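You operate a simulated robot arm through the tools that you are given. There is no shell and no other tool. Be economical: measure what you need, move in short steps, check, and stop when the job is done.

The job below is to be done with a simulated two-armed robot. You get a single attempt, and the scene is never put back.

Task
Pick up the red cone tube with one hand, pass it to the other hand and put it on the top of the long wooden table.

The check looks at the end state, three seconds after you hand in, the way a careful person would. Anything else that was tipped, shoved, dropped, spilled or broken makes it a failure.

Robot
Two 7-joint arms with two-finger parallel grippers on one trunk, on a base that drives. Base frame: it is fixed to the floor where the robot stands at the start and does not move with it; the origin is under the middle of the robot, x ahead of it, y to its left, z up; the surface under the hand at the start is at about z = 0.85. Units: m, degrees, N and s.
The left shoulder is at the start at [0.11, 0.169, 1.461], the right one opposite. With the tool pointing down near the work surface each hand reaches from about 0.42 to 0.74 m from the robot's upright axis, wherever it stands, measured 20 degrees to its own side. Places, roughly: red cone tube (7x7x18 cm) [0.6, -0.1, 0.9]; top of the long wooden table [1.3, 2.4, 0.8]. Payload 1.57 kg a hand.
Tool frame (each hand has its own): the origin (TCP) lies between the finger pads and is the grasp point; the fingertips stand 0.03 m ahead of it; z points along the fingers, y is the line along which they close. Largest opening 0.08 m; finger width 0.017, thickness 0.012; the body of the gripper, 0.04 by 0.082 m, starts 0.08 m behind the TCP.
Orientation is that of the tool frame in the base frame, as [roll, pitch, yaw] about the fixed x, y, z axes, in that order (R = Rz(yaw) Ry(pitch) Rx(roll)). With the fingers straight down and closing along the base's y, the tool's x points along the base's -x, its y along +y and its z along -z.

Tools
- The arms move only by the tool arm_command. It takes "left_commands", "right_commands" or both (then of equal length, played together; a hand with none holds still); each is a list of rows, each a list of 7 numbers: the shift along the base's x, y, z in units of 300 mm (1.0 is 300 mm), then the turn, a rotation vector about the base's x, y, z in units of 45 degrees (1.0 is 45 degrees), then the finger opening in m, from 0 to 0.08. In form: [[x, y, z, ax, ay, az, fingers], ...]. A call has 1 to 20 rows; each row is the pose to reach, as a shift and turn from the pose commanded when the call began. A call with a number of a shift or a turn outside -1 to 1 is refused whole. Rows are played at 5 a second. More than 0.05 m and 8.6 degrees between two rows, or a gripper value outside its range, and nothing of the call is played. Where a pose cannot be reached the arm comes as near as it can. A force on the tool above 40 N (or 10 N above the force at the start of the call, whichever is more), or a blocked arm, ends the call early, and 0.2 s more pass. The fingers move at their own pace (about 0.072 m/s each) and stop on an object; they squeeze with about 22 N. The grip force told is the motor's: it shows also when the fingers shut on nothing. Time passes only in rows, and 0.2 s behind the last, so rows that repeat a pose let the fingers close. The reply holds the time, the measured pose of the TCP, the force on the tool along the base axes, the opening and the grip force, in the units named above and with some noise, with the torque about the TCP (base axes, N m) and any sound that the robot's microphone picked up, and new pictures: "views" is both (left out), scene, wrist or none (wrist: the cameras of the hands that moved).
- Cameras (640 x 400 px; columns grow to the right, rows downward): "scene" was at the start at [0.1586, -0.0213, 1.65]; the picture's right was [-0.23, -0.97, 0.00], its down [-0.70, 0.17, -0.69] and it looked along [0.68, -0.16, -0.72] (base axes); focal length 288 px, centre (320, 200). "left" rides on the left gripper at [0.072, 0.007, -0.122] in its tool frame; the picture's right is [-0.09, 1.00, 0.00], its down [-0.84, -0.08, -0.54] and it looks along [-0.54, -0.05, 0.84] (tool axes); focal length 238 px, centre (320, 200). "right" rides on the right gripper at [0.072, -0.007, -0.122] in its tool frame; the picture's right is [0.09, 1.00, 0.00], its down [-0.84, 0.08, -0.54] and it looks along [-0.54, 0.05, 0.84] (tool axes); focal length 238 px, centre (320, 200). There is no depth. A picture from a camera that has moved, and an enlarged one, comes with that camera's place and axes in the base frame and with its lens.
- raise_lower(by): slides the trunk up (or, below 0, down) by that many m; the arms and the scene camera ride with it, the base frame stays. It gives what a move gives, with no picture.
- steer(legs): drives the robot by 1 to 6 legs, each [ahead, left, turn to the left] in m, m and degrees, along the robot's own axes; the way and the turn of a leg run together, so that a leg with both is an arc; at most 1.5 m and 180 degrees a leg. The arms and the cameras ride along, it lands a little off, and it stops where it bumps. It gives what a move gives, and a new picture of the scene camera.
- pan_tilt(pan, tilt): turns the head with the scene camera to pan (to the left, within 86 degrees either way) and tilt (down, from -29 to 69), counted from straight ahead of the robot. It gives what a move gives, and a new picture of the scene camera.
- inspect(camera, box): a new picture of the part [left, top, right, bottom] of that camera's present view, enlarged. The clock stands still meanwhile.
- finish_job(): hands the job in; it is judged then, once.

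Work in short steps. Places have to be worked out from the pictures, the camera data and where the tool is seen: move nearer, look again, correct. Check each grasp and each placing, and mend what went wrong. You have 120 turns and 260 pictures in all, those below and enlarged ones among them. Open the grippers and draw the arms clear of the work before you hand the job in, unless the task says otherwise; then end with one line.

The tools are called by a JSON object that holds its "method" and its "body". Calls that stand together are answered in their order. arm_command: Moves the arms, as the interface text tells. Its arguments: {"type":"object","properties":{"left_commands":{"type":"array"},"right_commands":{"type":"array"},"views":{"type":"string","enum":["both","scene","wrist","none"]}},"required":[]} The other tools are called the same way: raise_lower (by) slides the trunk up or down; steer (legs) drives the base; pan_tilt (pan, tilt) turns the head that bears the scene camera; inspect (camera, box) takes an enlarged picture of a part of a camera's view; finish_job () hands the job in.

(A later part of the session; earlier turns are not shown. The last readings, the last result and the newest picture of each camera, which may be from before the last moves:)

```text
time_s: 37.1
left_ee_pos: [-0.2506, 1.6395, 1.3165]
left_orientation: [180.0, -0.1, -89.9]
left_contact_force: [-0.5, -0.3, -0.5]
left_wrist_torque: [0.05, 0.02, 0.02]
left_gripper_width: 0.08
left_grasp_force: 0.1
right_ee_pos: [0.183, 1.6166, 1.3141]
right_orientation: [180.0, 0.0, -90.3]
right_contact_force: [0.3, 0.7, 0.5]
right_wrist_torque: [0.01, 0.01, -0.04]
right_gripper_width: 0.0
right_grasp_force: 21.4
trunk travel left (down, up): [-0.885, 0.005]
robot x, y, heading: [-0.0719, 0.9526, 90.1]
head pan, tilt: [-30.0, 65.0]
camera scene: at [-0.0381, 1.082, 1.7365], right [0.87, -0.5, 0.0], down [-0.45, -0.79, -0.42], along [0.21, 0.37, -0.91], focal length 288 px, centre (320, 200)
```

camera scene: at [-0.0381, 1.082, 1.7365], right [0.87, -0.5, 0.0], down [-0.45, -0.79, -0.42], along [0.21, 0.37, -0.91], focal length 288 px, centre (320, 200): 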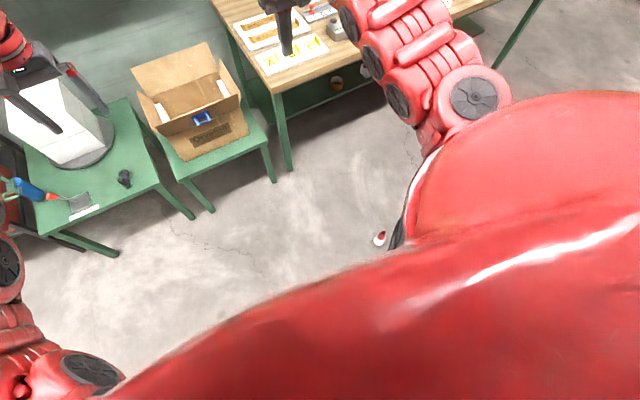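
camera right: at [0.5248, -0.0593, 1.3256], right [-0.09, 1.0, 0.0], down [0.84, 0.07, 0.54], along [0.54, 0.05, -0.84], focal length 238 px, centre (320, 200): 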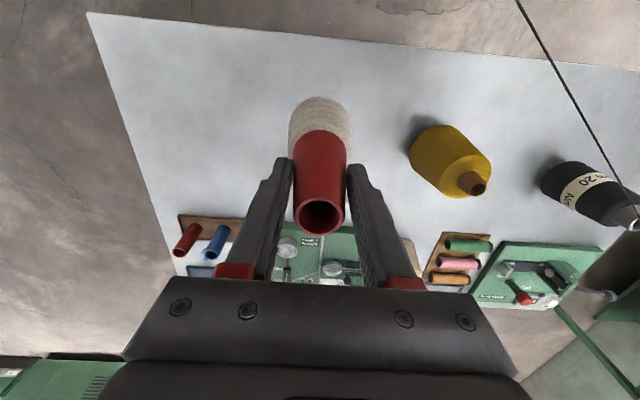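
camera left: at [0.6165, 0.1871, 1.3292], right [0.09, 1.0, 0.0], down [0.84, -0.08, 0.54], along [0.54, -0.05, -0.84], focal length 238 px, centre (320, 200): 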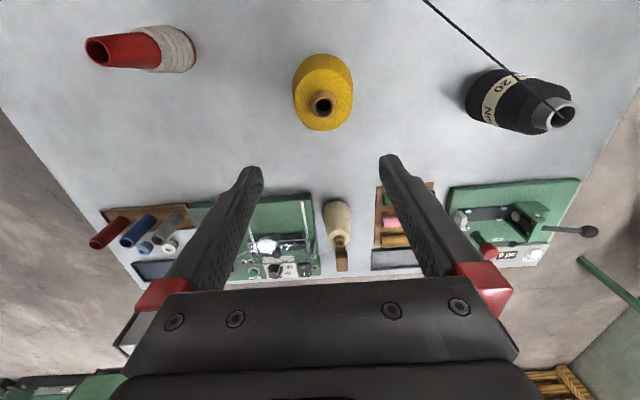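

Fortunately it stands upright on the floor at about [0.53, 1.335]. I turn back to face +x and strafe so that the cone is ahead-right of me and within the right hand's reach; from there I'd need no more turning.

{"method": "steer", "body": {"legs": [[0, 0, -90], [-0.1, 0.3, 0], [0, 0.28, 0]]}}

{"method": "pan_tilt", "body": {"pan": -8, "tilt": 60}}

```text
time_s: 44.6
left_ee_pos: [0.5209, 1.7089, 1.3185]
left_orientation: [-180.0, 0.0, 180.0]
left_contact_force: [-0.3, -0.8, -0.5]
left_wrist_torque: [0.01, 0.02, 0.01]
left_gripper_width: 0.0801
left_grasp_force: 0.1
right_ee_pos: [0.4979, 1.2756, 1.3141]
right_orientation: [179.9, -0.1, 179.7]
right_contact_force: [0.6, -0.4, -0.8]
right_wrist_torque: [0.04, 0.0, -0.01]
right_gripper_width: 0.0
right_grasp_force: 21.0
trunk travel left (down, up): [-0.885, 0.005]
robot x, y, heading: [-0.1689, 1.5268, 0.1]
head pan, tilt: [-30.0, 65.0]
camera scene: at [-0.0355, 1.4939, 1.7364], right [-0.5, -0.87, 0.0], down [-0.79, 0.45, -0.42], along [0.37, -0.21, -0.91], focal length 288 px, centre (320, 200)
```

scene: 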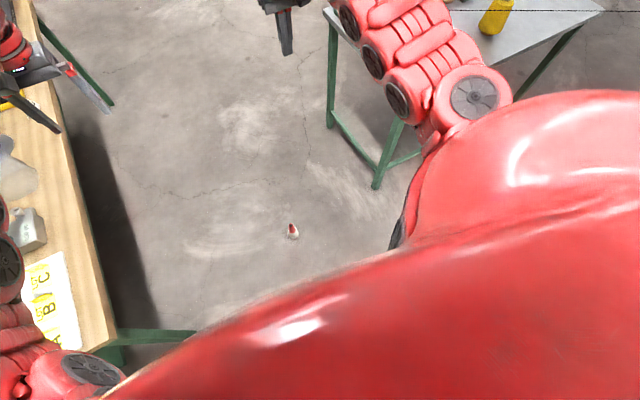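

```text
time_s: 45.5
left_ee_pos: [0.5198, 1.7098, 1.3176]
left_orientation: [-180.0, 0.0, -180.0]
left_contact_force: [-0.8, 0.0, -0.6]
left_wrist_torque: [0.01, 0.02, -0.01]
left_gripper_width: 0.0801
left_grasp_force: 0.0
right_ee_pos: [0.4961, 1.2766, 1.3142]
right_orientation: [180.0, -0.1, 179.7]
right_contact_force: [0.5, -0.7, -1.5]
right_wrist_torque: [-0.01, 0.02, -0.01]
right_gripper_width: 0.0
right_grasp_force: 21.1
trunk travel left (down, up): [-0.885, 0.005]
robot x, y, heading: [-0.166, 1.5302, -0.1]
head pan, tilt: [-8.0, 60.0]
camera scene: at [-0.0221, 1.5175, 1.742], right [-0.14, -0.99, 0.0], down [-0.86, 0.12, -0.5], along [0.49, -0.07, -0.87], focal length 288 px, centre (320, 200)
```

scene: 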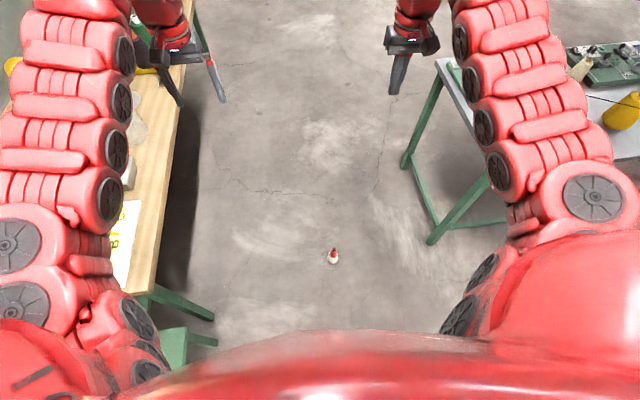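

In this pose the left arm, once lowered, would come too near the wooden table. I use a 45° heading instead: robot at about [-0.09, 1.0], which puts the cone at 0.68 ahead and 0.2 right with both arms in free space.

{"method": "steer", "body": {"legs": [[0.07, -0.52, 0], [0, 0, 45]]}}

{"method": "pan_tilt", "body": {"pan": -8, "tilt": 60}}

```text
time_s: 50.6
left_ee_pos: [0.263, 1.6196, 1.3177]
left_orientation: [180.0, -0.1, -135.4]
left_contact_force: [0.2, -0.1, 0.7]
left_wrist_torque: [-0.01, 0.01, -0.01]
left_gripper_width: 0.08
left_grasp_force: 0.0
right_ee_pos: [0.5517, 1.2946, 1.3148]
right_orientation: [180.0, 0.0, -135.7]
right_contact_force: [0.1, 0.3, 0.3]
right_wrist_torque: [0.01, 0.02, -0.01]
right_gripper_width: 0.0
right_grasp_force: 21.0
trunk travel left (down, up): [-0.885, 0.005]
robot x, y, heading: [-0.0994, 1.0067, 44.7]
head pan, tilt: [-8.0, 60.0]
camera scene: at [0.0114, 1.1002, 1.742], right [0.6, -0.8, 0.0], down [-0.69, -0.52, -0.5], along [0.4, 0.3, -0.87], focal length 288 px, centre (320, 200)
```

scene: 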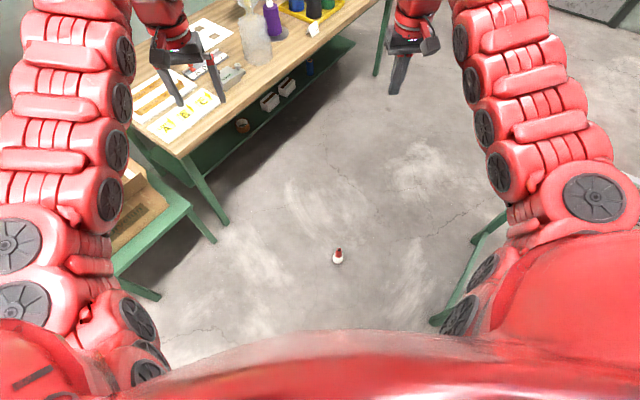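

```text
time_s: 51.2
left_ee_pos: [0.2637, 1.619, 1.3187]
left_orientation: [-180.0, 0.0, -135.4]
left_contact_force: [0.3, -0.4, -0.1]
left_wrist_torque: [-0.01, 0.02, -0.02]
left_gripper_width: 0.08
left_grasp_force: 0.1
right_ee_pos: [0.5514, 1.2954, 1.3141]
right_orientation: [180.0, 0.0, -135.6]
right_contact_force: [0.4, 0.1, 0.0]
right_wrist_torque: [0.01, 0.03, 0.0]
right_gripper_width: 0.0
right_grasp_force: 21.2
trunk travel left (down, up): [-0.885, 0.005]
robot x, y, heading: [-0.1007, 1.0097, 44.6]
head pan, tilt: [-8.0, 60.0]
camera scene: at [0.0111, 1.1005, 1.742], right [0.6, -0.8, 0.0], down [-0.69, -0.52, -0.5], along [0.4, 0.3, -0.87], focal length 288 px, centre (320, 200)
```

scene: 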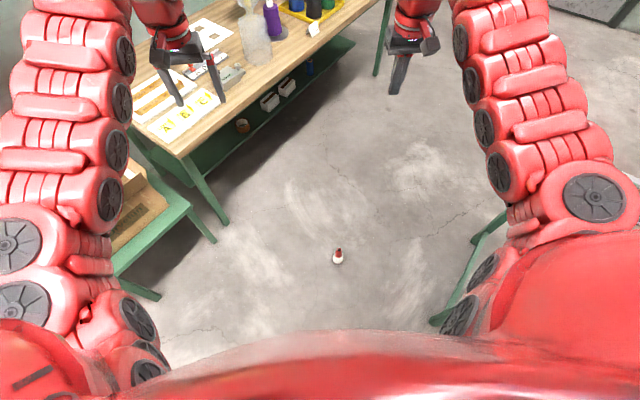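

The cone checks out at [0.526, 1.35] — 0.68 ahead, 0.2 right. Both arms have free space below, so I lower the trunk in two steps and open the right gripper.

{"method": "raise_lower", "body": {"by": -0.45}}

{"method": "raise_lower", "body": {"by": -0.4}}

{"method": "arm_command", "body": {"right_commands": [[0, 0, 0, 0, 0, 0, 0.04], [0, 0, 0, 0, 0, 0, 0.08], [0, 0, 0, 0, 0, 0, 0.08]]}}

```text
refused: -0.45 is not a number from -0.4 to 0.4
```

```text
time_s: 55.0
left_ee_pos: [0.2624, 1.6196, 0.9175]
left_orientation: [-179.9, 0.0, -135.4]
left_contact_force: [-0.4, 0.4, 0.1]
left_wrist_torque: [0.03, 0.0, 0.03]
left_gripper_width: 0.0798
left_grasp_force: 0.0
right_ee_pos: [0.5518, 1.295, 0.9145]
right_orientation: [180.0, 0.0, -135.6]
right_contact_force: [-0.2, 0.3, 0.5]
right_wrist_torque: [0.0, -0.01, 0.03]
right_gripper_width: 0.0
right_grasp_force: 21.0
trunk travel left (down, up): [-0.485, 0.405]
robot x, y, heading: [-0.1001, 1.0076, 44.7]
head pan, tilt: [-8.0, 60.0]
```

```text
time_s: 55.8
left_ee_pos: [0.2626, 1.6197, 0.9185]
left_orientation: [179.9, 0.0, -135.5]
left_contact_force: [0.0, -0.7, -0.6]
left_wrist_torque: [0.0, -0.01, 0.0]
left_gripper_width: 0.0798
left_grasp_force: 0.0
right_ee_pos: [0.5513, 1.2948, 0.9139]
right_orientation: [180.0, 0.0, -135.7]
right_contact_force: [0.8, -0.6, 0.2]
right_wrist_torque: [-0.01, 0.02, -0.02]
right_gripper_width: 0.0801
right_grasp_force: 0.1
trunk travel left (down, up): [-0.485, 0.405]
robot x, y, heading: [-0.0975, 1.0047, 44.6]
head pan, tilt: [-8.0, 60.0]
camera scene: at [0.0109, 1.1006, 1.342], right [0.6, -0.8, 0.0], down [-0.69, -0.52, -0.5], along [0.4, 0.3, -0.87], focal length 288 px, centre (320, 200)
camera right: at [0.5052, 1.2404, 1.0356], right [-0.76, 0.65, 0.0], down [0.54, 0.64, 0.54], along [0.35, 0.41, -0.84], focal length 238 px, centre (320, 200)
```

scene: 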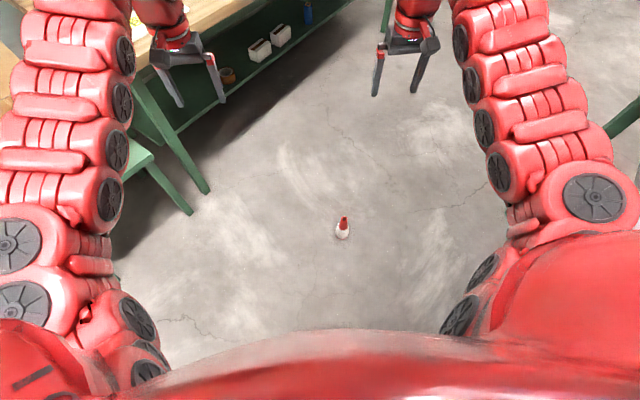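
right: 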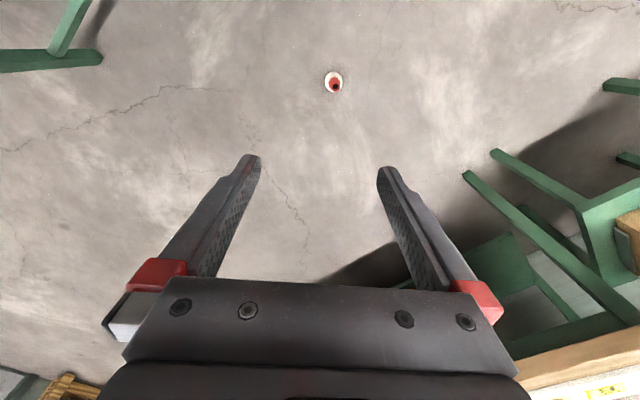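

Everything is clear; the wrist view puts the cone top at [0.536, 1.355]. I lower the trunk another 0.4 m.

{"method": "raise_lower", "body": {"by": -0.4}}

{"method": "arm_command", "body": {"right_commands": [[-0.02, 0.07, 0, 0, 0, 0, 0.08], [-0.05, 0.18, 0, 0, 0, 0, 0.08], [-0.05, 0.2, -0.1, 0, 0, 0, 0.08], [-0.05, 0.2, -0.25, 0, 0, 0, 0.08], [-0.05, 0.2, -0.4, 0, 0, 0, 0.08], [-0.05, 0.2, -0.55, 0, 0, 0, 0.08], [-0.05, 0.2, -0.7, 0, 0, 0, 0.08], [-0.05, 0.2, -0.85, 0, 0, 0, 0.08], [-0.05, 0.2, -0.85, 0, 0, 0, 0.08]]}}

```text
time_s: 59.6
left_ee_pos: [0.2629, 1.6191, 0.5181]
left_orientation: [-179.9, 0.1, -135.5]
left_contact_force: [-0.2, 0.5, -0.4]
left_wrist_torque: [-0.01, 0.01, -0.02]
left_gripper_width: 0.0799
left_grasp_force: 0.0
right_ee_pos: [0.5508, 1.2944, 0.5144]
right_orientation: [-180.0, 0.0, -135.6]
right_contact_force: [-0.6, -0.6, -0.2]
right_wrist_torque: [-0.03, -0.01, 0.02]
right_gripper_width: 0.08
right_grasp_force: 0.1
trunk travel left (down, up): [-0.085, 0.805]
robot x, y, heading: [-0.0973, 1.0041, 44.8]
head pan, tilt: [-8.0, 60.0]
```

```text
time_s: 61.6
left_ee_pos: [0.2628, 1.6195, 0.5176]
left_orientation: [180.0, 0.1, -135.3]
left_contact_force: [0.4, -0.1, -0.1]
left_wrist_torque: [-0.04, -0.02, 0.01]
left_gripper_width: 0.08
left_grasp_force: 0.0
right_ee_pos: [0.5352, 1.3568, 0.2605]
right_orientation: [-180.0, 0.0, -135.6]
right_contact_force: [-0.7, 0.1, -0.7]
right_wrist_torque: [0.01, -0.02, 0.02]
right_gripper_width: 0.0799
right_grasp_force: 0.0
trunk travel left (down, up): [-0.085, 0.805]
robot x, y, heading: [-0.0975, 1.0082, 44.8]
head pan, tilt: [-8.0, 60.0]
camera scene: at [0.0109, 1.1006, 0.942], right [0.6, -0.8, 0.0], down [-0.69, -0.52, -0.5], along [0.4, 0.3, -0.87], focal length 288 px, centre (320, 200)
camera right: at [0.4895, 1.3012, 0.3813], right [-0.76, 0.65, 0.0], down [0.54, 0.64, 0.54], along [0.35, 0.41, -0.84], focal length 238 px, centre (320, 200)
```

scene: 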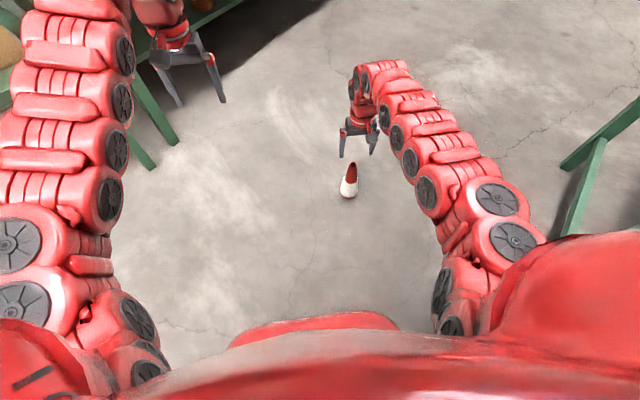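
right: 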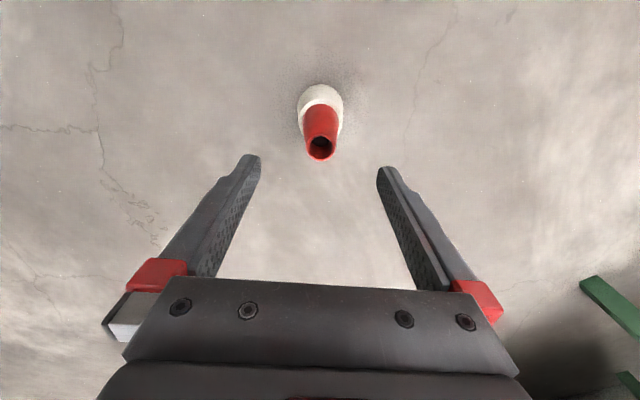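

Well aligned. I descend with open fingers to TCP z ≈ 0.115 for a deeper grip than before, and then close.

{"method": "arm_command", "body": {"right_commands": [[0.008, 0.006, -0.12, 0, 0, 0, 0.08], [0.008, 0.006, -0.25, 0, 0, 0, 0.08], [0.008, 0.006, -0.37, 0, 0, 0, 0.08], [0.008, 0.006, -0.485, 0, 0, 0, 0.08], [0.008, 0.006, -0.485, 0, 0, 0, 0.08], [0.008, 0.006, -0.485, 0, 0, 0, 0.04], [0.008, 0.006, -0.485, 0, 0, 0, 0.0], [0.008, 0.006, -0.485, 0, 0, 0, 0.0], [0.008, 0.006, -0.485, 0, 0, 0, 0.0]]}}

```text
time_s: 63.6
left_ee_pos: [0.2645, 1.6186, 0.5175]
left_orientation: [-180.0, 0.0, -135.3]
left_contact_force: [-0.8, -0.3, 0.3]
left_wrist_torque: [0.0, 0.01, 0.0]
left_gripper_width: 0.0803
left_grasp_force: 0.1
right_ee_pos: [0.5197, 1.3365, 0.1417]
right_orientation: [-179.9, 0.0, -135.7]
right_contact_force: [0.4, -0.7, 0.1]
right_wrist_torque: [-0.01, -0.01, -0.03]
right_gripper_width: 0.0
right_grasp_force: 21.2
right hand out of reach, approached as far as the arm can: row 2, 3, 4, 5, 6, 7, 8, 9
trunk travel left (down, up): [-0.085, 0.805]
robot x, y, heading: [-0.1022, 1.0019, 44.7]
head pan, tilt: [-8.0, 60.0]
camera scene: at [0.0108, 1.1006, 0.942], right [0.6, -0.8, 0.0], down [-0.69, -0.52, -0.5], along [0.4, 0.3, -0.87], focal length 288 px, centre (320, 200)
camera right: at [0.4728, 1.2813, 0.2623], right [-0.76, 0.65, 0.0], down [0.54, 0.64, 0.54], along [0.35, 0.41, -0.84], focal length 238 px, centre (320, 200)
```

scene: 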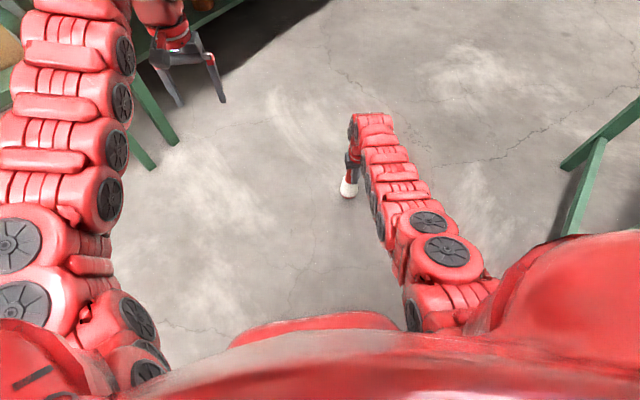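
right: 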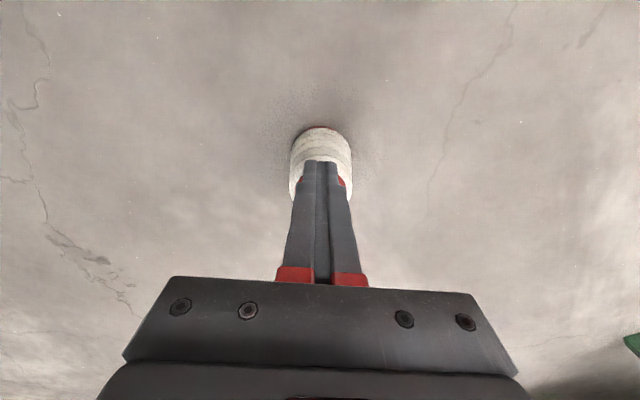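

The arm ran out of reach (too far and low) and closed in front of the cone without moving it. I open, rise, then lower the trunk fully and drive a little nearer.

{"method": "arm_command", "body": {"right_commands": [[0, 0, 0, 0, 0, 0, 0.04], [0, 0, 0, 0, 0, 0, 0.08], [0, 0, 0.02, 0, 0, 0, 0.08], [0, 0, 0.15, 0, 0, 0, 0.08], [0, 0, 0.3, 0, 0, 0, 0.08], [0, 0, 0.45, 0, 0, 0, 0.08], [0, 0, 0.6, 0, 0, 0, 0.08], [0, 0, 0.6, 0, 0, 0, 0.08]]}}

```text
time_s: 65.4
left_ee_pos: [0.2629, 1.6189, 0.5169]
left_orientation: [180.0, 0.0, -135.4]
left_contact_force: [0.3, -0.1, 0.5]
left_wrist_torque: [-0.04, 0.01, 0.0]
left_gripper_width: 0.0799
left_grasp_force: 0.1
right_ee_pos: [0.5196, 1.3359, 0.3205]
right_orientation: [179.9, -0.1, -135.6]
right_contact_force: [0.0, 0.8, 0.8]
right_wrist_torque: [0.0, -0.03, 0.04]
right_gripper_width: 0.08
right_grasp_force: 0.1
trunk travel left (down, up): [-0.085, 0.805]
robot x, y, heading: [-0.1012, 1.0031, 45.0]
head pan, tilt: [-8.0, 60.0]
camera scene: at [0.0106, 1.1008, 0.9419], right [0.6, -0.8, 0.0], down [-0.69, -0.52, -0.5], along [0.4, 0.3, -0.87], focal length 288 px, centre (320, 200)
camera right: at [0.4737, 1.281, 0.4428], right [-0.76, 0.65, 0.0], down [0.54, 0.64, 0.54], along [0.35, 0.41, -0.84], focal length 238 px, centre (320, 200)
```

scene: 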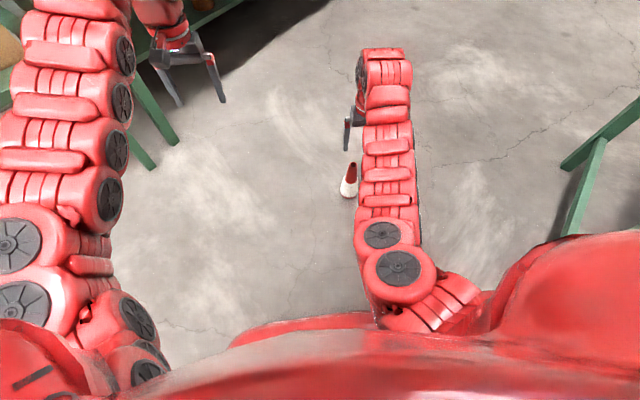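
right: 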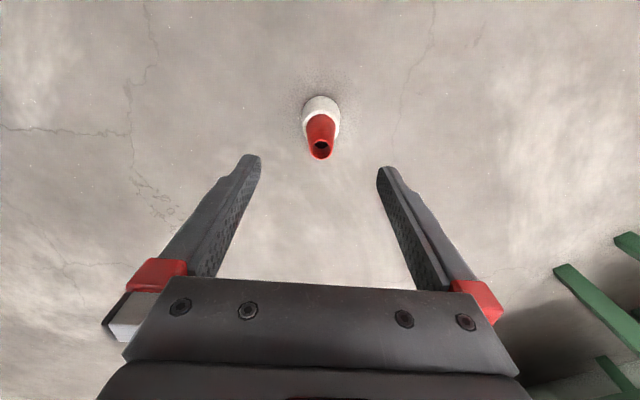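

The cone still stands. I lower the trunk 0.08 and drive 0.06 ahead; the fingertips stay above the cone (≈0.21).

{"method": "raise_lower", "body": {"by": -0.08}}

{"method": "steer", "body": {"legs": [[0.06, 0, 0]]}}

{"method": "arm_command", "body": {"right_commands": [[-0.04, -0.03, 0, 0, 0, 0, 0.08], [-0.08, -0.067, 0, 0, 0, 0, 0.08], [-0.08, -0.067, 0, 0, 0, 0, 0.08]], "views": "wrist"}}

```text
time_s: 66.6
left_ee_pos: [0.2638, 1.6187, 0.4374]
left_orientation: [-179.9, 0.0, -135.4]
left_contact_force: [0.0, -0.4, 0.6]
left_wrist_torque: [-0.05, -0.03, 0.04]
left_gripper_width: 0.0802
left_grasp_force: 0.0
right_ee_pos: [0.5201, 1.3346, 0.2407]
right_orientation: [179.9, 0.0, -135.6]
right_contact_force: [-0.8, 0.3, -0.3]
right_wrist_torque: [-0.03, 0.0, 0.02]
right_gripper_width: 0.0799
right_grasp_force: 0.1
trunk travel left (down, up): [-0.005, 0.885]
robot x, y, heading: [-0.1044, 1.0067, 44.9]
head pan, tilt: [-8.0, 60.0]
```

```text
time_s: 67.6
left_ee_pos: [0.3064, 1.6607, 0.4377]
left_orientation: [180.0, 0.0, -135.4]
left_contact_force: [-1.0, 0.6, -0.1]
left_wrist_torque: [0.01, -0.01, 0.0]
left_gripper_width: 0.0799
left_grasp_force: 0.1
right_ee_pos: [0.5627, 1.3768, 0.2413]
right_orientation: [-180.0, 0.0, -135.5]
right_contact_force: [0.7, 0.4, 0.1]
right_wrist_torque: [0.02, 0.0, 0.0]
right_gripper_width: 0.0803
right_grasp_force: 0.1
trunk travel left (down, up): [-0.005, 0.885]
robot x, y, heading: [-0.0555, 1.0487, 44.9]
head pan, tilt: [-8.0, 60.0]
camera scene: at [0.0534, 1.1427, 0.862], right [0.6, -0.8, 0.0], down [-0.69, -0.52, -0.5], along [0.4, 0.3, -0.87], focal length 288 px, centre (320, 200)
```

scene: 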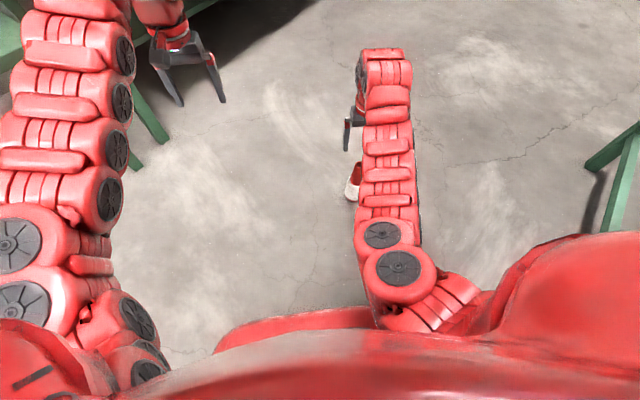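

```text
time_s: 68.4
left_ee_pos: [0.3056, 1.6606, 0.4385]
left_orientation: [180.0, -0.1, -135.5]
left_contact_force: [-0.2, 0.0, -0.2]
left_wrist_torque: [0.0, 0.01, 0.01]
left_gripper_width: 0.0798
left_grasp_force: 0.0
right_ee_pos: [0.5387, 1.3575, 0.2405]
right_orientation: [179.9, 0.0, -135.6]
right_contact_force: [-0.6, 0.5, 0.2]
right_wrist_torque: [0.03, 0.05, 0.03]
right_gripper_width: 0.0802
right_grasp_force: 0.2
trunk travel left (down, up): [-0.005, 0.885]
robot x, y, heading: [-0.0556, 1.0495, 44.6]
head pan, tilt: [-8.0, 60.0]
camera right: at [0.4921, 1.3029, 0.3621], right [-0.76, 0.65, 0.0], down [0.54, 0.64, 0.54], along [0.35, 0.41, -0.84], focal length 238 px, centre (320, 200)
```

right: 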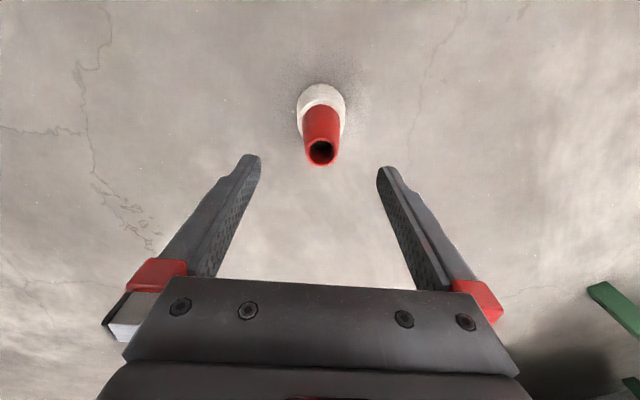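

Aligned again. I go down to z ≈ 0.12 with fingers open, without closing yet.

{"method": "arm_command", "body": {"right_commands": [[0, 0, -0.1, 0, 0, 0, 0.08], [0, 0, -0.2, 0, 0, 0, 0.08], [0, 0, -0.3, 0, 0, 0, 0.08], [0, 0, -0.4, 0, 0, 0, 0.08], [0, 0, -0.4, 0, 0, 0, 0.08]]}}

```text
time_s: 69.6
left_ee_pos: [0.3054, 1.6613, 0.4388]
left_orientation: [180.0, 0.0, -135.4]
left_contact_force: [-0.6, -0.3, -0.5]
left_wrist_torque: [0.0, 0.0, -0.01]
left_gripper_width: 0.08
left_grasp_force: 0.0
right_ee_pos: [0.5398, 1.3578, 0.1207]
right_orientation: [-180.0, 0.1, -135.6]
right_contact_force: [-0.4, 0.0, -1.0]
right_wrist_torque: [0.01, -0.04, -0.01]
right_gripper_width: 0.08
right_grasp_force: 0.0
trunk travel left (down, up): [-0.005, 0.885]
robot x, y, heading: [-0.0536, 1.0465, 44.8]
head pan, tilt: [-8.0, 60.0]
camera scene: at [0.0534, 1.1427, 0.862], right [0.6, -0.8, 0.0], down [-0.69, -0.52, -0.5], along [0.4, 0.3, -0.87], focal length 288 px, centre (320, 200)
camera right: at [0.4928, 1.3028, 0.2417], right [-0.76, 0.65, 0.0], down [0.54, 0.64, 0.54], along [0.35, 0.41, -0.84], focal length 238 px, centre (320, 200)
```

scene: 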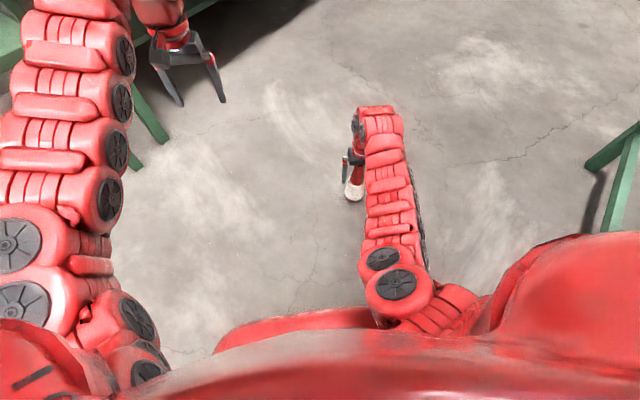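
right: 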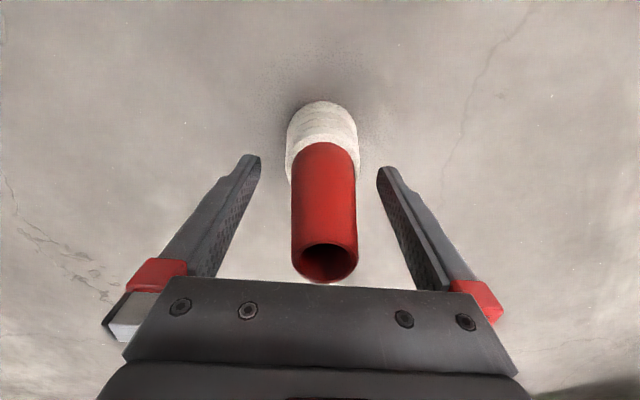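

The cone is centred and deep between the fingers. I close.

{"method": "arm_command", "body": {"right_commands": [[0, 0, 0, 0, 0, 0, 0.06], [0, 0, 0, 0, 0, 0, 0.03], [0, 0, 0, 0, 0, 0, 0.0], [0, 0, 0, 0, 0, 0, 0.0], [0, 0, 0, 0, 0, 0, 0.0]], "views": "wrist"}}

```text
time_s: 70.8
left_ee_pos: [0.3049, 1.6611, 0.4378]
left_orientation: [-180.0, 0.0, -135.5]
left_contact_force: [-0.4, -0.1, -0.5]
left_wrist_torque: [-0.03, 0.0, -0.01]
left_gripper_width: 0.0801
left_grasp_force: 0.1
right_ee_pos: [0.5388, 1.3579, 0.121]
right_orientation: [179.9, 0.0, -135.5]
right_contact_force: [-0.9, -0.5, 1.6]
right_wrist_torque: [0.01, -0.03, -0.01]
right_gripper_width: 0.0427
right_grasp_force: 21.9
trunk travel left (down, up): [-0.005, 0.885]
robot x, y, heading: [-0.0551, 1.0483, 44.7]
head pan, tilt: [-8.0, 60.0]
camera right: at [0.4928, 1.3028, 0.2419], right [-0.76, 0.65, 0.0], down [0.54, 0.64, 0.54], along [0.35, 0.41, -0.84], focal length 238 px, centre (320, 200)
```

right: 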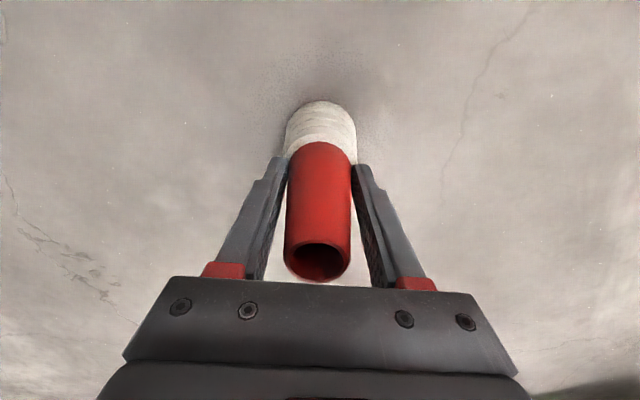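

Gripped at 43 mm. I lift slowly by 0.2 m and check.

{"method": "arm_command", "body": {"right_commands": [[0, 0, 0.04, 0, 0, 0, 0.0], [0, 0, 0.12, 0, 0, 0, 0.0], [0, 0, 0.22, 0, 0, 0, 0.0], [0, 0, 0.33, 0, 0, 0, 0.0], [0, 0, 0.44, 0, 0, 0, 0.0], [0, 0, 0.55, 0, 0, 0, 0.0], [0, 0, 0.65, 0, 0, 0, 0.0], [0, 0, 0.7, 0, 0, 0, 0.0], [0, 0, 0.7, 0, 0, 0, 0.0]]}}

```text
time_s: 72.8
left_ee_pos: [0.3063, 1.662, 0.4387]
left_orientation: [-180.0, 0.0, -135.4]
left_contact_force: [0.1, 0.3, -0.8]
left_wrist_torque: [-0.02, 0.0, 0.0]
left_gripper_width: 0.0803
left_grasp_force: 0.0
right_ee_pos: [0.5378, 1.3577, 0.3298]
right_orientation: [180.0, -0.3, -135.5]
right_contact_force: [0.1, 0.7, 1.2]
right_wrist_torque: [-0.01, -0.02, 0.0]
right_gripper_width: 0.0428
right_grasp_force: 22.1
right hand out of reach, approached as far as the arm can: row 7
trunk travel left (down, up): [-0.005, 0.885]
robot x, y, heading: [-0.056, 1.0503, 44.8]
head pan, tilt: [-8.0, 60.0]
camera scene: at [0.0534, 1.1427, 0.862], right [0.6, -0.8, 0.0], down [-0.69, -0.52, -0.5], along [0.4, 0.3, -0.87], focal length 288 px, centre (320, 200)
camera right: at [0.4929, 1.304, 0.4526], right [-0.76, 0.65, 0.0], down [0.54, 0.64, 0.54], along [0.35, 0.41, -0.84], focal length 238 px, centre (320, 200)
```

scene: 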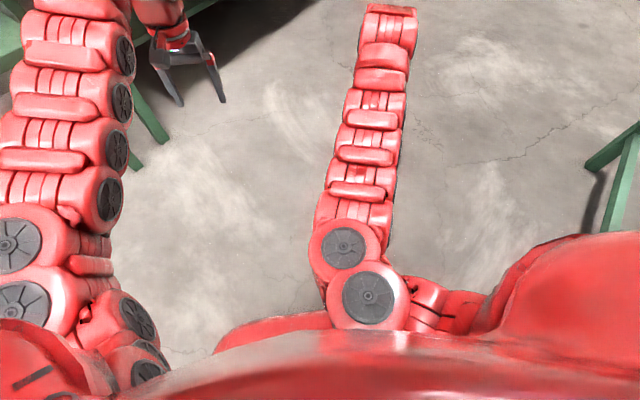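
right: 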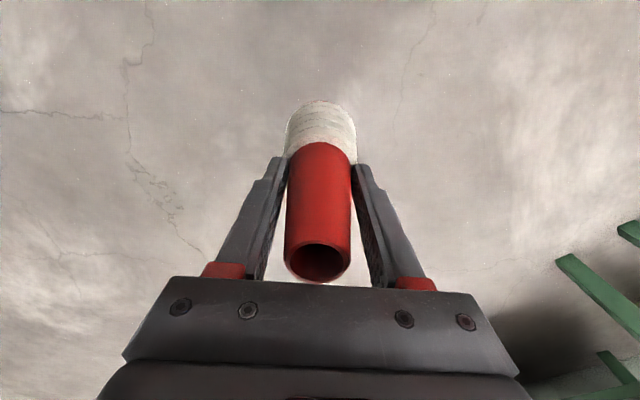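

The cone is held well, but the right elbow has swung inward in front of my body. I move the hand outward and forward to see if the elbow swings back.

{"method": "arm_command", "body": {"right_commands": [[0.08, -0.03, 0.0, 0, 0, 0, 0.0], [0.16, -0.06, 0.0, 0, 0, 0, 0.0], [0.24, -0.1, 0.02, 0, 0, 0, 0.0], [0.3, -0.14, 0.05, 0, 0, 0, 0.0], [0.34, -0.16, 0.1, 0, 0, 0, 0.0], [0.34, -0.16, 0.1, 0, 0, 0, 0.0]], "views": "scene"}}

```text
time_s: 74.2
left_ee_pos: [0.3052, 1.6611, 0.437]
left_orientation: [-180.0, 0.1, -135.4]
left_contact_force: [0.2, 0.3, 0.2]
left_wrist_torque: [0.0, 0.03, -0.01]
left_gripper_width: 0.08
left_grasp_force: 0.1
right_ee_pos: [0.6416, 1.3103, 0.3619]
right_orientation: [-179.9, 0.1, -135.6]
right_contact_force: [0.7, 0.0, -0.3]
right_wrist_torque: [0.01, -0.01, -0.04]
right_gripper_width: 0.0428
right_grasp_force: 22.0
trunk travel left (down, up): [-0.005, 0.885]
robot x, y, heading: [-0.0567, 1.0501, 44.5]
head pan, tilt: [-8.0, 60.0]
camera scene: at [0.0534, 1.1426, 0.862], right [0.6, -0.8, 0.0], down [-0.69, -0.52, -0.5], along [0.4, 0.3, -0.87], focal length 288 px, centre (320, 200)
```

scene: 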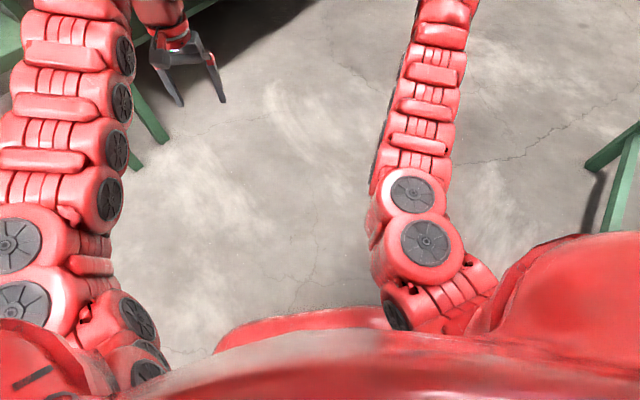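

The elbow is better now. For the handover I'll bring the left hand from the left, heading about -60° relative to my front and tilted ~25° below horizontal, onto the cone's lower part. First the yaw turn with an intermediate move, and the camera tilted up to watch.

{"method": "pan_tilt", "body": {"pan": -10, "tilt": 40}}

{"method": "arm_command", "body": {"left_commands": [[0.02, -0.06, 0, 0, 0, -0.12, 0.08], [0.04, -0.13, 0, 0, 0, -0.25, 0.08], [0.06, -0.2, 0, 0, 0, -0.38, 0.08], [0.09, -0.27, 0, 0, 0, -0.5, 0.08], [0.12, -0.34, 0, 0, 0, -0.63, 0.08], [0.14, -0.41, 0, 0, 0, -0.76, 0.08], [0.16, -0.48, -0.03, 0, 0, -0.88, 0.08], [0.183, -0.537, -0.057, 0, 0, -1.0, 0.08], [0.183, -0.537, -0.057, 0, 0, -1.0, 0.08]], "views": "scene"}}

```text
time_s: 75.0
left_ee_pos: [0.3062, 1.6616, 0.4374]
left_orientation: [-180.0, 0.0, -135.3]
left_contact_force: [-0.2, 0.2, 0.5]
left_wrist_torque: [-0.02, 0.03, -0.03]
left_gripper_width: 0.0799
left_grasp_force: 0.0
right_ee_pos: [0.6405, 1.3094, 0.3609]
right_orientation: [-179.9, 0.0, -135.6]
right_contact_force: [-0.5, 0.5, -0.1]
right_wrist_torque: [0.0, 0.0, 0.03]
right_gripper_width: 0.043
right_grasp_force: 22.1
trunk travel left (down, up): [-0.005, 0.885]
robot x, y, heading: [-0.0606, 1.0467, 44.6]
head pan, tilt: [-10.0, 40.0]
camera scene: at [0.0699, 1.1512, 0.8887], right [0.57, -0.82, 0.0], down [-0.53, -0.37, -0.77], along [0.63, 0.44, -0.64], focal length 288 px, centre (320, 200)
```

scene: 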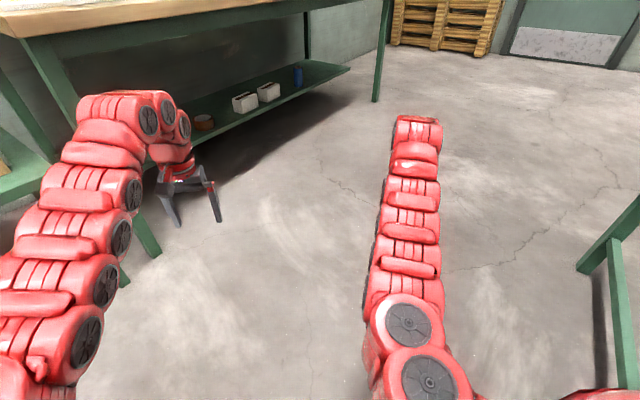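

```text
time_s: 77.0
left_ee_pos: [0.3615, 1.5003, 0.4205]
left_orientation: [-180.0, 0.0, 179.6]
left_contact_force: [0.6, 0.4, -0.4]
left_wrist_torque: [-0.01, 0.02, 0.03]
left_gripper_width: 0.0801
left_grasp_force: 0.1
left hand out of reach, approached as far as the arm can: row 6
right_ee_pos: [0.6401, 1.3101, 0.3609]
right_orientation: [-179.9, 0.0, -135.6]
right_contact_force: [-0.5, -1.1, -0.2]
right_wrist_torque: [0.02, -0.02, -0.01]
right_gripper_width: 0.0427
right_grasp_force: 22.0
trunk travel left (down, up): [-0.005, 0.885]
robot x, y, heading: [-0.0549, 1.0491, 44.6]
head pan, tilt: [-10.0, 40.0]
camera scene: at [0.0699, 1.1513, 0.8887], right [0.57, -0.82, 0.0], down [-0.53, -0.37, -0.77], along [0.63, 0.44, -0.64], focal length 288 px, centre (320, 200)
```

scene: 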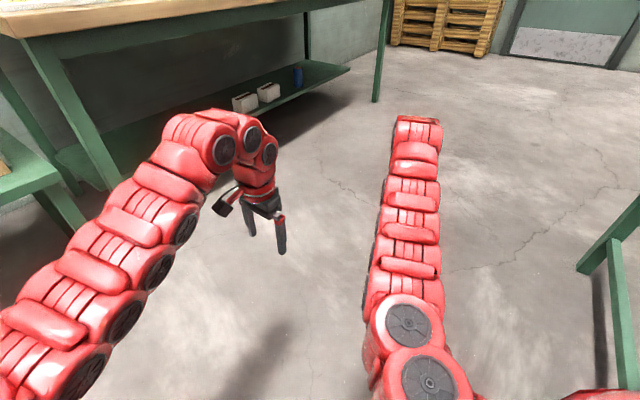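

Left yaw done (now heading along base +x). Next I pitch the left hand up by 45° in place.

{"method": "arm_command", "body": {"left_commands": [[0, 0, 0, 0, -0.14, 0, 0.08], [0, 0, 0, 0, -0.29, 0, 0.08], [0, 0, 0, 0, -0.43, 0, 0.08], [0, 0, 0, 0, -0.57, 0, 0.08], [0, 0, 0, 0, -0.71, 0, 0.08], [0, 0, 0, 0, -0.86, 0, 0.08], [0, 0, 0, 0, -1.0, 0, 0.08], [0, 0, 0, 0, -1.0, 0, 0.08]]}}

```text
time_s: 78.8
left_ee_pos: [0.3679, 1.5489, 0.3522]
left_orientation: [178.9, 43.8, 178.7]
left_contact_force: [0.8, 0.5, -0.5]
left_wrist_torque: [-0.01, 0.01, -0.02]
left_gripper_width: 0.0802
left_grasp_force: 0.0
left hand out of reach, approached as far as the arm can: row 1, 2, 3, 4, 5, 6, 7, 8
right_ee_pos: [0.639, 1.3111, 0.3603]
right_orientation: [179.9, -0.1, -135.5]
right_contact_force: [0.4, 0.1, -0.2]
right_wrist_torque: [-0.04, -0.01, -0.04]
right_gripper_width: 0.0428
right_grasp_force: 22.3
trunk travel left (down, up): [-0.005, 0.885]
robot x, y, heading: [-0.057, 1.053, 45.1]
head pan, tilt: [-10.0, 40.0]
camera scene: at [0.0696, 1.152, 0.8884], right [0.57, -0.82, 0.0], down [-0.53, -0.37, -0.77], along [0.63, 0.44, -0.64], focal length 288 px, centre (320, 200)
camera left: at [0.2321, 1.5551, 0.3901], right [0.07, 0.99, 0.08], down [0.23, -0.09, 0.97], along [0.97, -0.05, -0.23], focal length 238 px, centre (320, 200)
```

scene: 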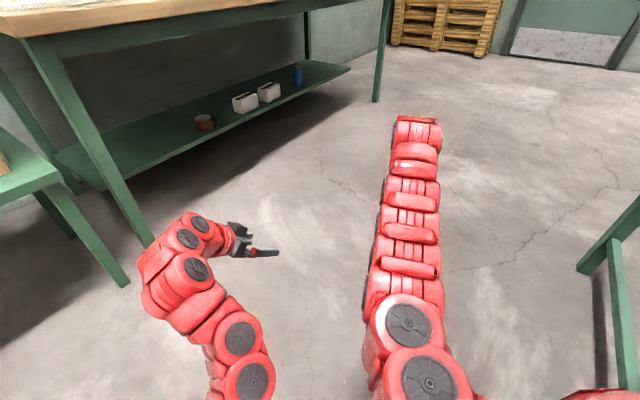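
left: 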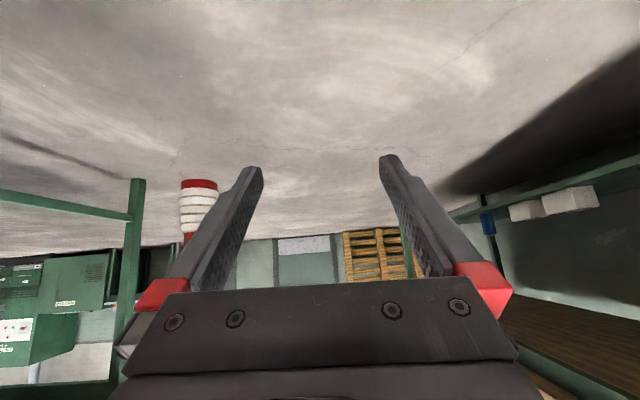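

The left camera confirms the cone's base at [0.64, 1.311, 0.243]. The left hand now points 45° down along +x; I bring it to a pre-grasp point 0.13 m short, turning 15° more.

{"method": "arm_command", "body": {"left_commands": [[0.07, -0.09, 0.01, 0, 0, -0.04, 0.08], [0.15, -0.18, 0.02, 0, 0, -0.08, 0.08], [0.22, -0.27, 0.03, 0, 0, -0.12, 0.08], [0.3, -0.36, 0.04, 0, 0, -0.17, 0.08], [0.38, -0.45, 0.06, 0, 0, -0.21, 0.08], [0.46, -0.54, 0.08, 0, 0, -0.25, 0.08], [0.53, -0.63, 0.1, 0, 0, -0.29, 0.08], [0.607, -0.713, 0.103, 0, 0, -0.333, 0.08], [0.607, -0.713, 0.103, 0, 0, -0.333, 0.08]]}}

```text
time_s: 80.8
left_ee_pos: [0.552, 1.3355, 0.3863]
left_orientation: [179.7, 45.0, 164.6]
left_contact_force: [-1.0, -1.0, -1.0]
left_wrist_torque: [-0.01, 0.0, 0.01]
left_gripper_width: 0.0798
left_grasp_force: 0.0
right_ee_pos: [0.6408, 1.3093, 0.3616]
right_orientation: [-180.0, 0.0, -135.5]
right_contact_force: [-0.1, 0.2, 0.0]
right_wrist_torque: [0.02, 0.01, 0.01]
right_gripper_width: 0.0427
right_grasp_force: 21.5
trunk travel left (down, up): [-0.005, 0.885]
robot x, y, heading: [-0.0559, 1.0511, 45.1]
head pan, tilt: [-10.0, 40.0]
camera scene: at [0.0699, 1.1512, 0.8887], right [0.57, -0.82, 0.0], down [-0.53, -0.37, -0.77], along [0.63, 0.44, -0.64], focal length 288 px, centre (320, 200)
camera left: at [0.4205, 1.3766, 0.4207], right [0.32, 0.94, 0.07], down [0.18, -0.13, 0.97], along [0.93, -0.3, -0.21], focal length 238 px, centre (320, 200)
```

scene: 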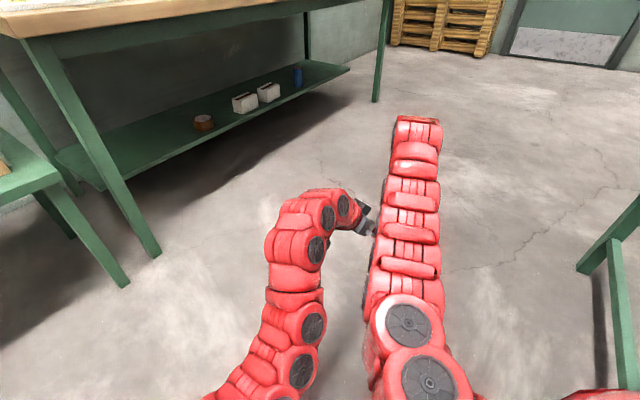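
left: 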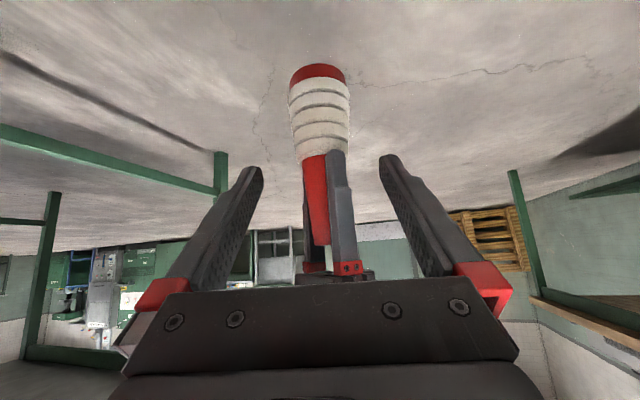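

The view is excellent: the cone is centred between the open left fingers and the right fingers sit above. I advance along the tool axis to the cone's lower part, keeping the fingers open.

{"method": "arm_command", "body": {"left_commands": [[0.07, -0.02, -0.075, 0, 0, 0, 0.08], [0.145, -0.042, -0.15, 0, 0, 0, 0.08], [0.22, -0.064, -0.225, 0, 0, 0, 0.08], [0.29, -0.085, -0.3, 0, 0, 0, 0.08], [0.29, -0.085, -0.3, 0, 0, 0, 0.08]]}}

```text
time_s: 81.9
left_ee_pos: [0.6391, 1.3114, 0.2969]
left_orientation: [179.7, 45.2, 164.4]
left_contact_force: [-6.3, -1.1, 1.6]
left_wrist_torque: [0.11, -0.53, 0.11]
left_gripper_width: 0.08
left_grasp_force: 0.0
right_ee_pos: [0.645, 1.3063, 0.3616]
right_orientation: [-179.5, 0.6, -136.2]
right_contact_force: [7.2, 1.1, -1.7]
right_wrist_torque: [-0.03, 0.09, -0.12]
right_gripper_width: 0.0428
right_grasp_force: 22.4
trunk travel left (down, up): [-0.005, 0.885]
robot x, y, heading: [-0.0568, 1.0494, 44.6]
head pan, tilt: [-10.0, 40.0]
stopped in row 5 (right hand): the force on the tool passed its limit at 46 N (the readings are from after the stop); the commanded pose is now the measured one
camera scene: at [0.07, 1.1512, 0.8887], right [0.57, -0.82, 0.0], down [-0.53, -0.37, -0.77], along [0.63, 0.44, -0.64], focal length 288 px, centre (320, 200)
camera left: at [0.5075, 1.3527, 0.3324], right [0.33, 0.94, 0.07], down [0.18, -0.13, 0.97], along [0.93, -0.3, -0.21], focal length 238 px, centre (320, 200)
```

scene: 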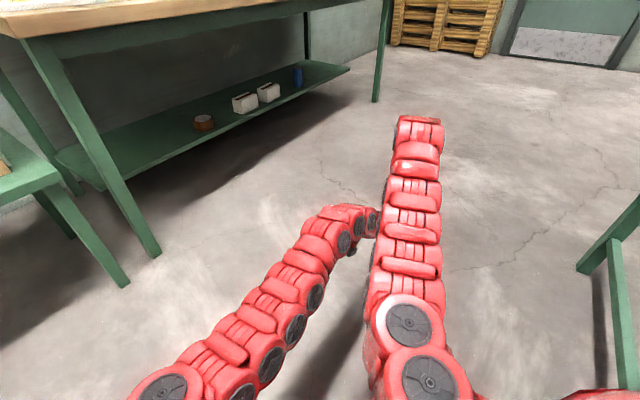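
left: 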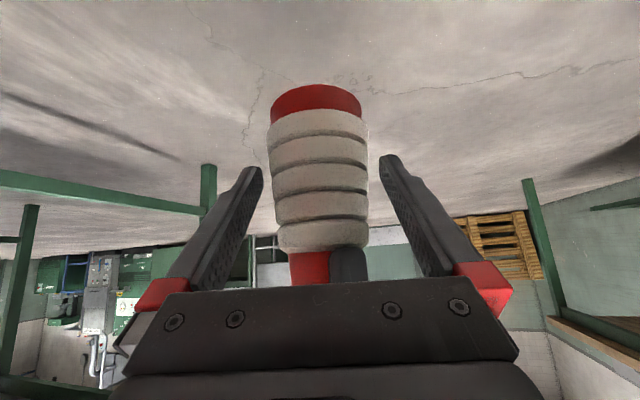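

The palm touched the right fingers/cone and pushed a few mm. I back off 18 mm along the axis; the cone is still centred between the pads.

{"method": "arm_command", "body": {"left_commands": [[-0.02, 0.006, 0.02, 0, 0, 0, 0.08], [-0.041, 0.011, 0.042, 0, 0, 0, 0.08], [-0.041, 0.011, 0.042, 0, 0, 0, 0.08]], "views": "wrist"}}

```text
time_s: 82.7
left_ee_pos: [0.6248, 1.3145, 0.3092]
left_orientation: [179.5, 45.1, 164.4]
left_contact_force: [-0.1, 0.0, -0.3]
left_wrist_torque: [0.01, 0.01, 0.02]
left_gripper_width: 0.08
left_grasp_force: 0.1
right_ee_pos: [0.6449, 1.306, 0.3615]
right_orientation: [-179.6, 0.5, -136.1]
right_contact_force: [-0.4, 0.2, -0.7]
right_wrist_torque: [0.0, -0.01, 0.02]
right_gripper_width: 0.0428
right_grasp_force: 22.2
trunk travel left (down, up): [-0.005, 0.885]
robot x, y, heading: [-0.0565, 1.0504, 44.8]
head pan, tilt: [-10.0, 40.0]
camera left: at [0.4952, 1.3561, 0.3446], right [0.33, 0.94, 0.07], down [0.18, -0.13, 0.97], along [0.93, -0.3, -0.21], focal length 238 px, centre (320, 200)
```

left: 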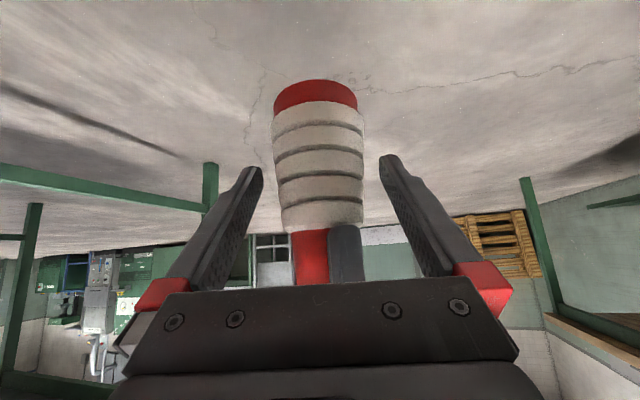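

No force now, but the cone axis lies only at the fingertips. I flatten the left hand by 15° so that its palm clears the right finger, then go forward onto the cone axis at cone height ≈ 0.055.

{"method": "arm_command", "body": {"left_commands": [[0, 0, 0, -0.03, -0.107, 0, 0.08], [0, 0, 0, -0.06, -0.214, 0, 0.08], [0, 0, 0, -0.0886, -0.321, 0, 0.08], [0.024, -0.012, -0.023, -0.0886, -0.321, 0, 0.08], [0.047, -0.023, -0.046, -0.0886, -0.321, 0, 0.08], [0.047, -0.023, -0.046, -0.0886, -0.321, 0, 0.08]], "views": "wrist"}}

```text
time_s: 84.1
left_ee_pos: [0.6392, 1.3073, 0.2952]
left_orientation: [179.5, 60.1, 164.3]
left_contact_force: [0.6, -0.1, -0.3]
left_wrist_torque: [-0.05, 0.0, 0.0]
left_gripper_width: 0.0801
left_grasp_force: 0.0
right_ee_pos: [0.6452, 1.3061, 0.361]
right_orientation: [-179.6, 0.3, -136.1]
right_contact_force: [0.5, 0.2, -1.4]
right_wrist_torque: [0.03, -0.03, 0.0]
right_gripper_width: 0.0425
right_grasp_force: 21.6
trunk travel left (down, up): [-0.005, 0.885]
robot x, y, heading: [-0.0581, 1.0525, 44.7]
head pan, tilt: [-10.0, 40.0]
camera left: at [0.505, 1.3504, 0.2942], right [0.31, 0.95, 0.08], down [-0.07, -0.07, 1.0], along [0.95, -0.31, 0.05], focal length 238 px, centre (320, 200)
```

left: 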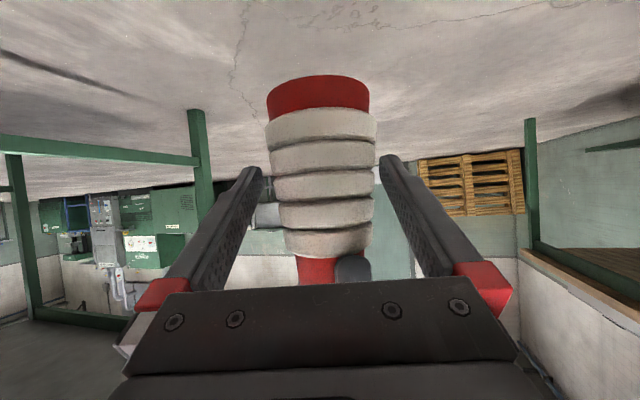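

No contact, and the pads straddle the yarn part. I close the left hand.

{"method": "arm_command", "body": {"left_commands": [[0, 0, 0, 0, 0, 0, 0.07], [0, 0, 0, 0, 0, 0, 0.055], [0, 0, 0, 0, 0, 0, 0.03], [0, 0, 0, 0, 0, 0, 0.0], [0, 0, 0, 0, 0, 0, 0.0], [0, 0, 0, 0, 0, 0, 0.0]], "views": "wrist"}}

```text
time_s: 85.5
left_ee_pos: [0.64, 1.31, 0.297]
left_orientation: [179.3, 60.0, 164.3]
left_contact_force: [9.7, 13.5, -2.1]
left_wrist_torque: [-0.13, 0.13, 0.15]
left_gripper_width: 0.0516
left_grasp_force: 22.4
right_ee_pos: [0.6442, 1.3056, 0.3602]
right_orientation: [-179.6, 0.3, -136.3]
right_contact_force: [-9.8, -13.3, 2.2]
right_wrist_torque: [-0.7, 0.54, -0.02]
right_gripper_width: 0.0425
right_grasp_force: 21.8
trunk travel left (down, up): [-0.005, 0.885]
robot x, y, heading: [-0.0558, 1.0479, 44.6]
head pan, tilt: [-10.0, 40.0]
camera left: at [0.5049, 1.3515, 0.2941], right [0.3, 0.95, 0.09], down [-0.07, -0.07, 1.0], along [0.95, -0.31, 0.05], focal length 238 px, centre (320, 200)
```

left: 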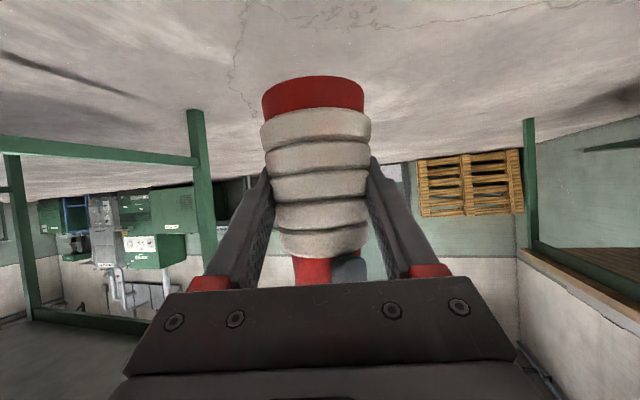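

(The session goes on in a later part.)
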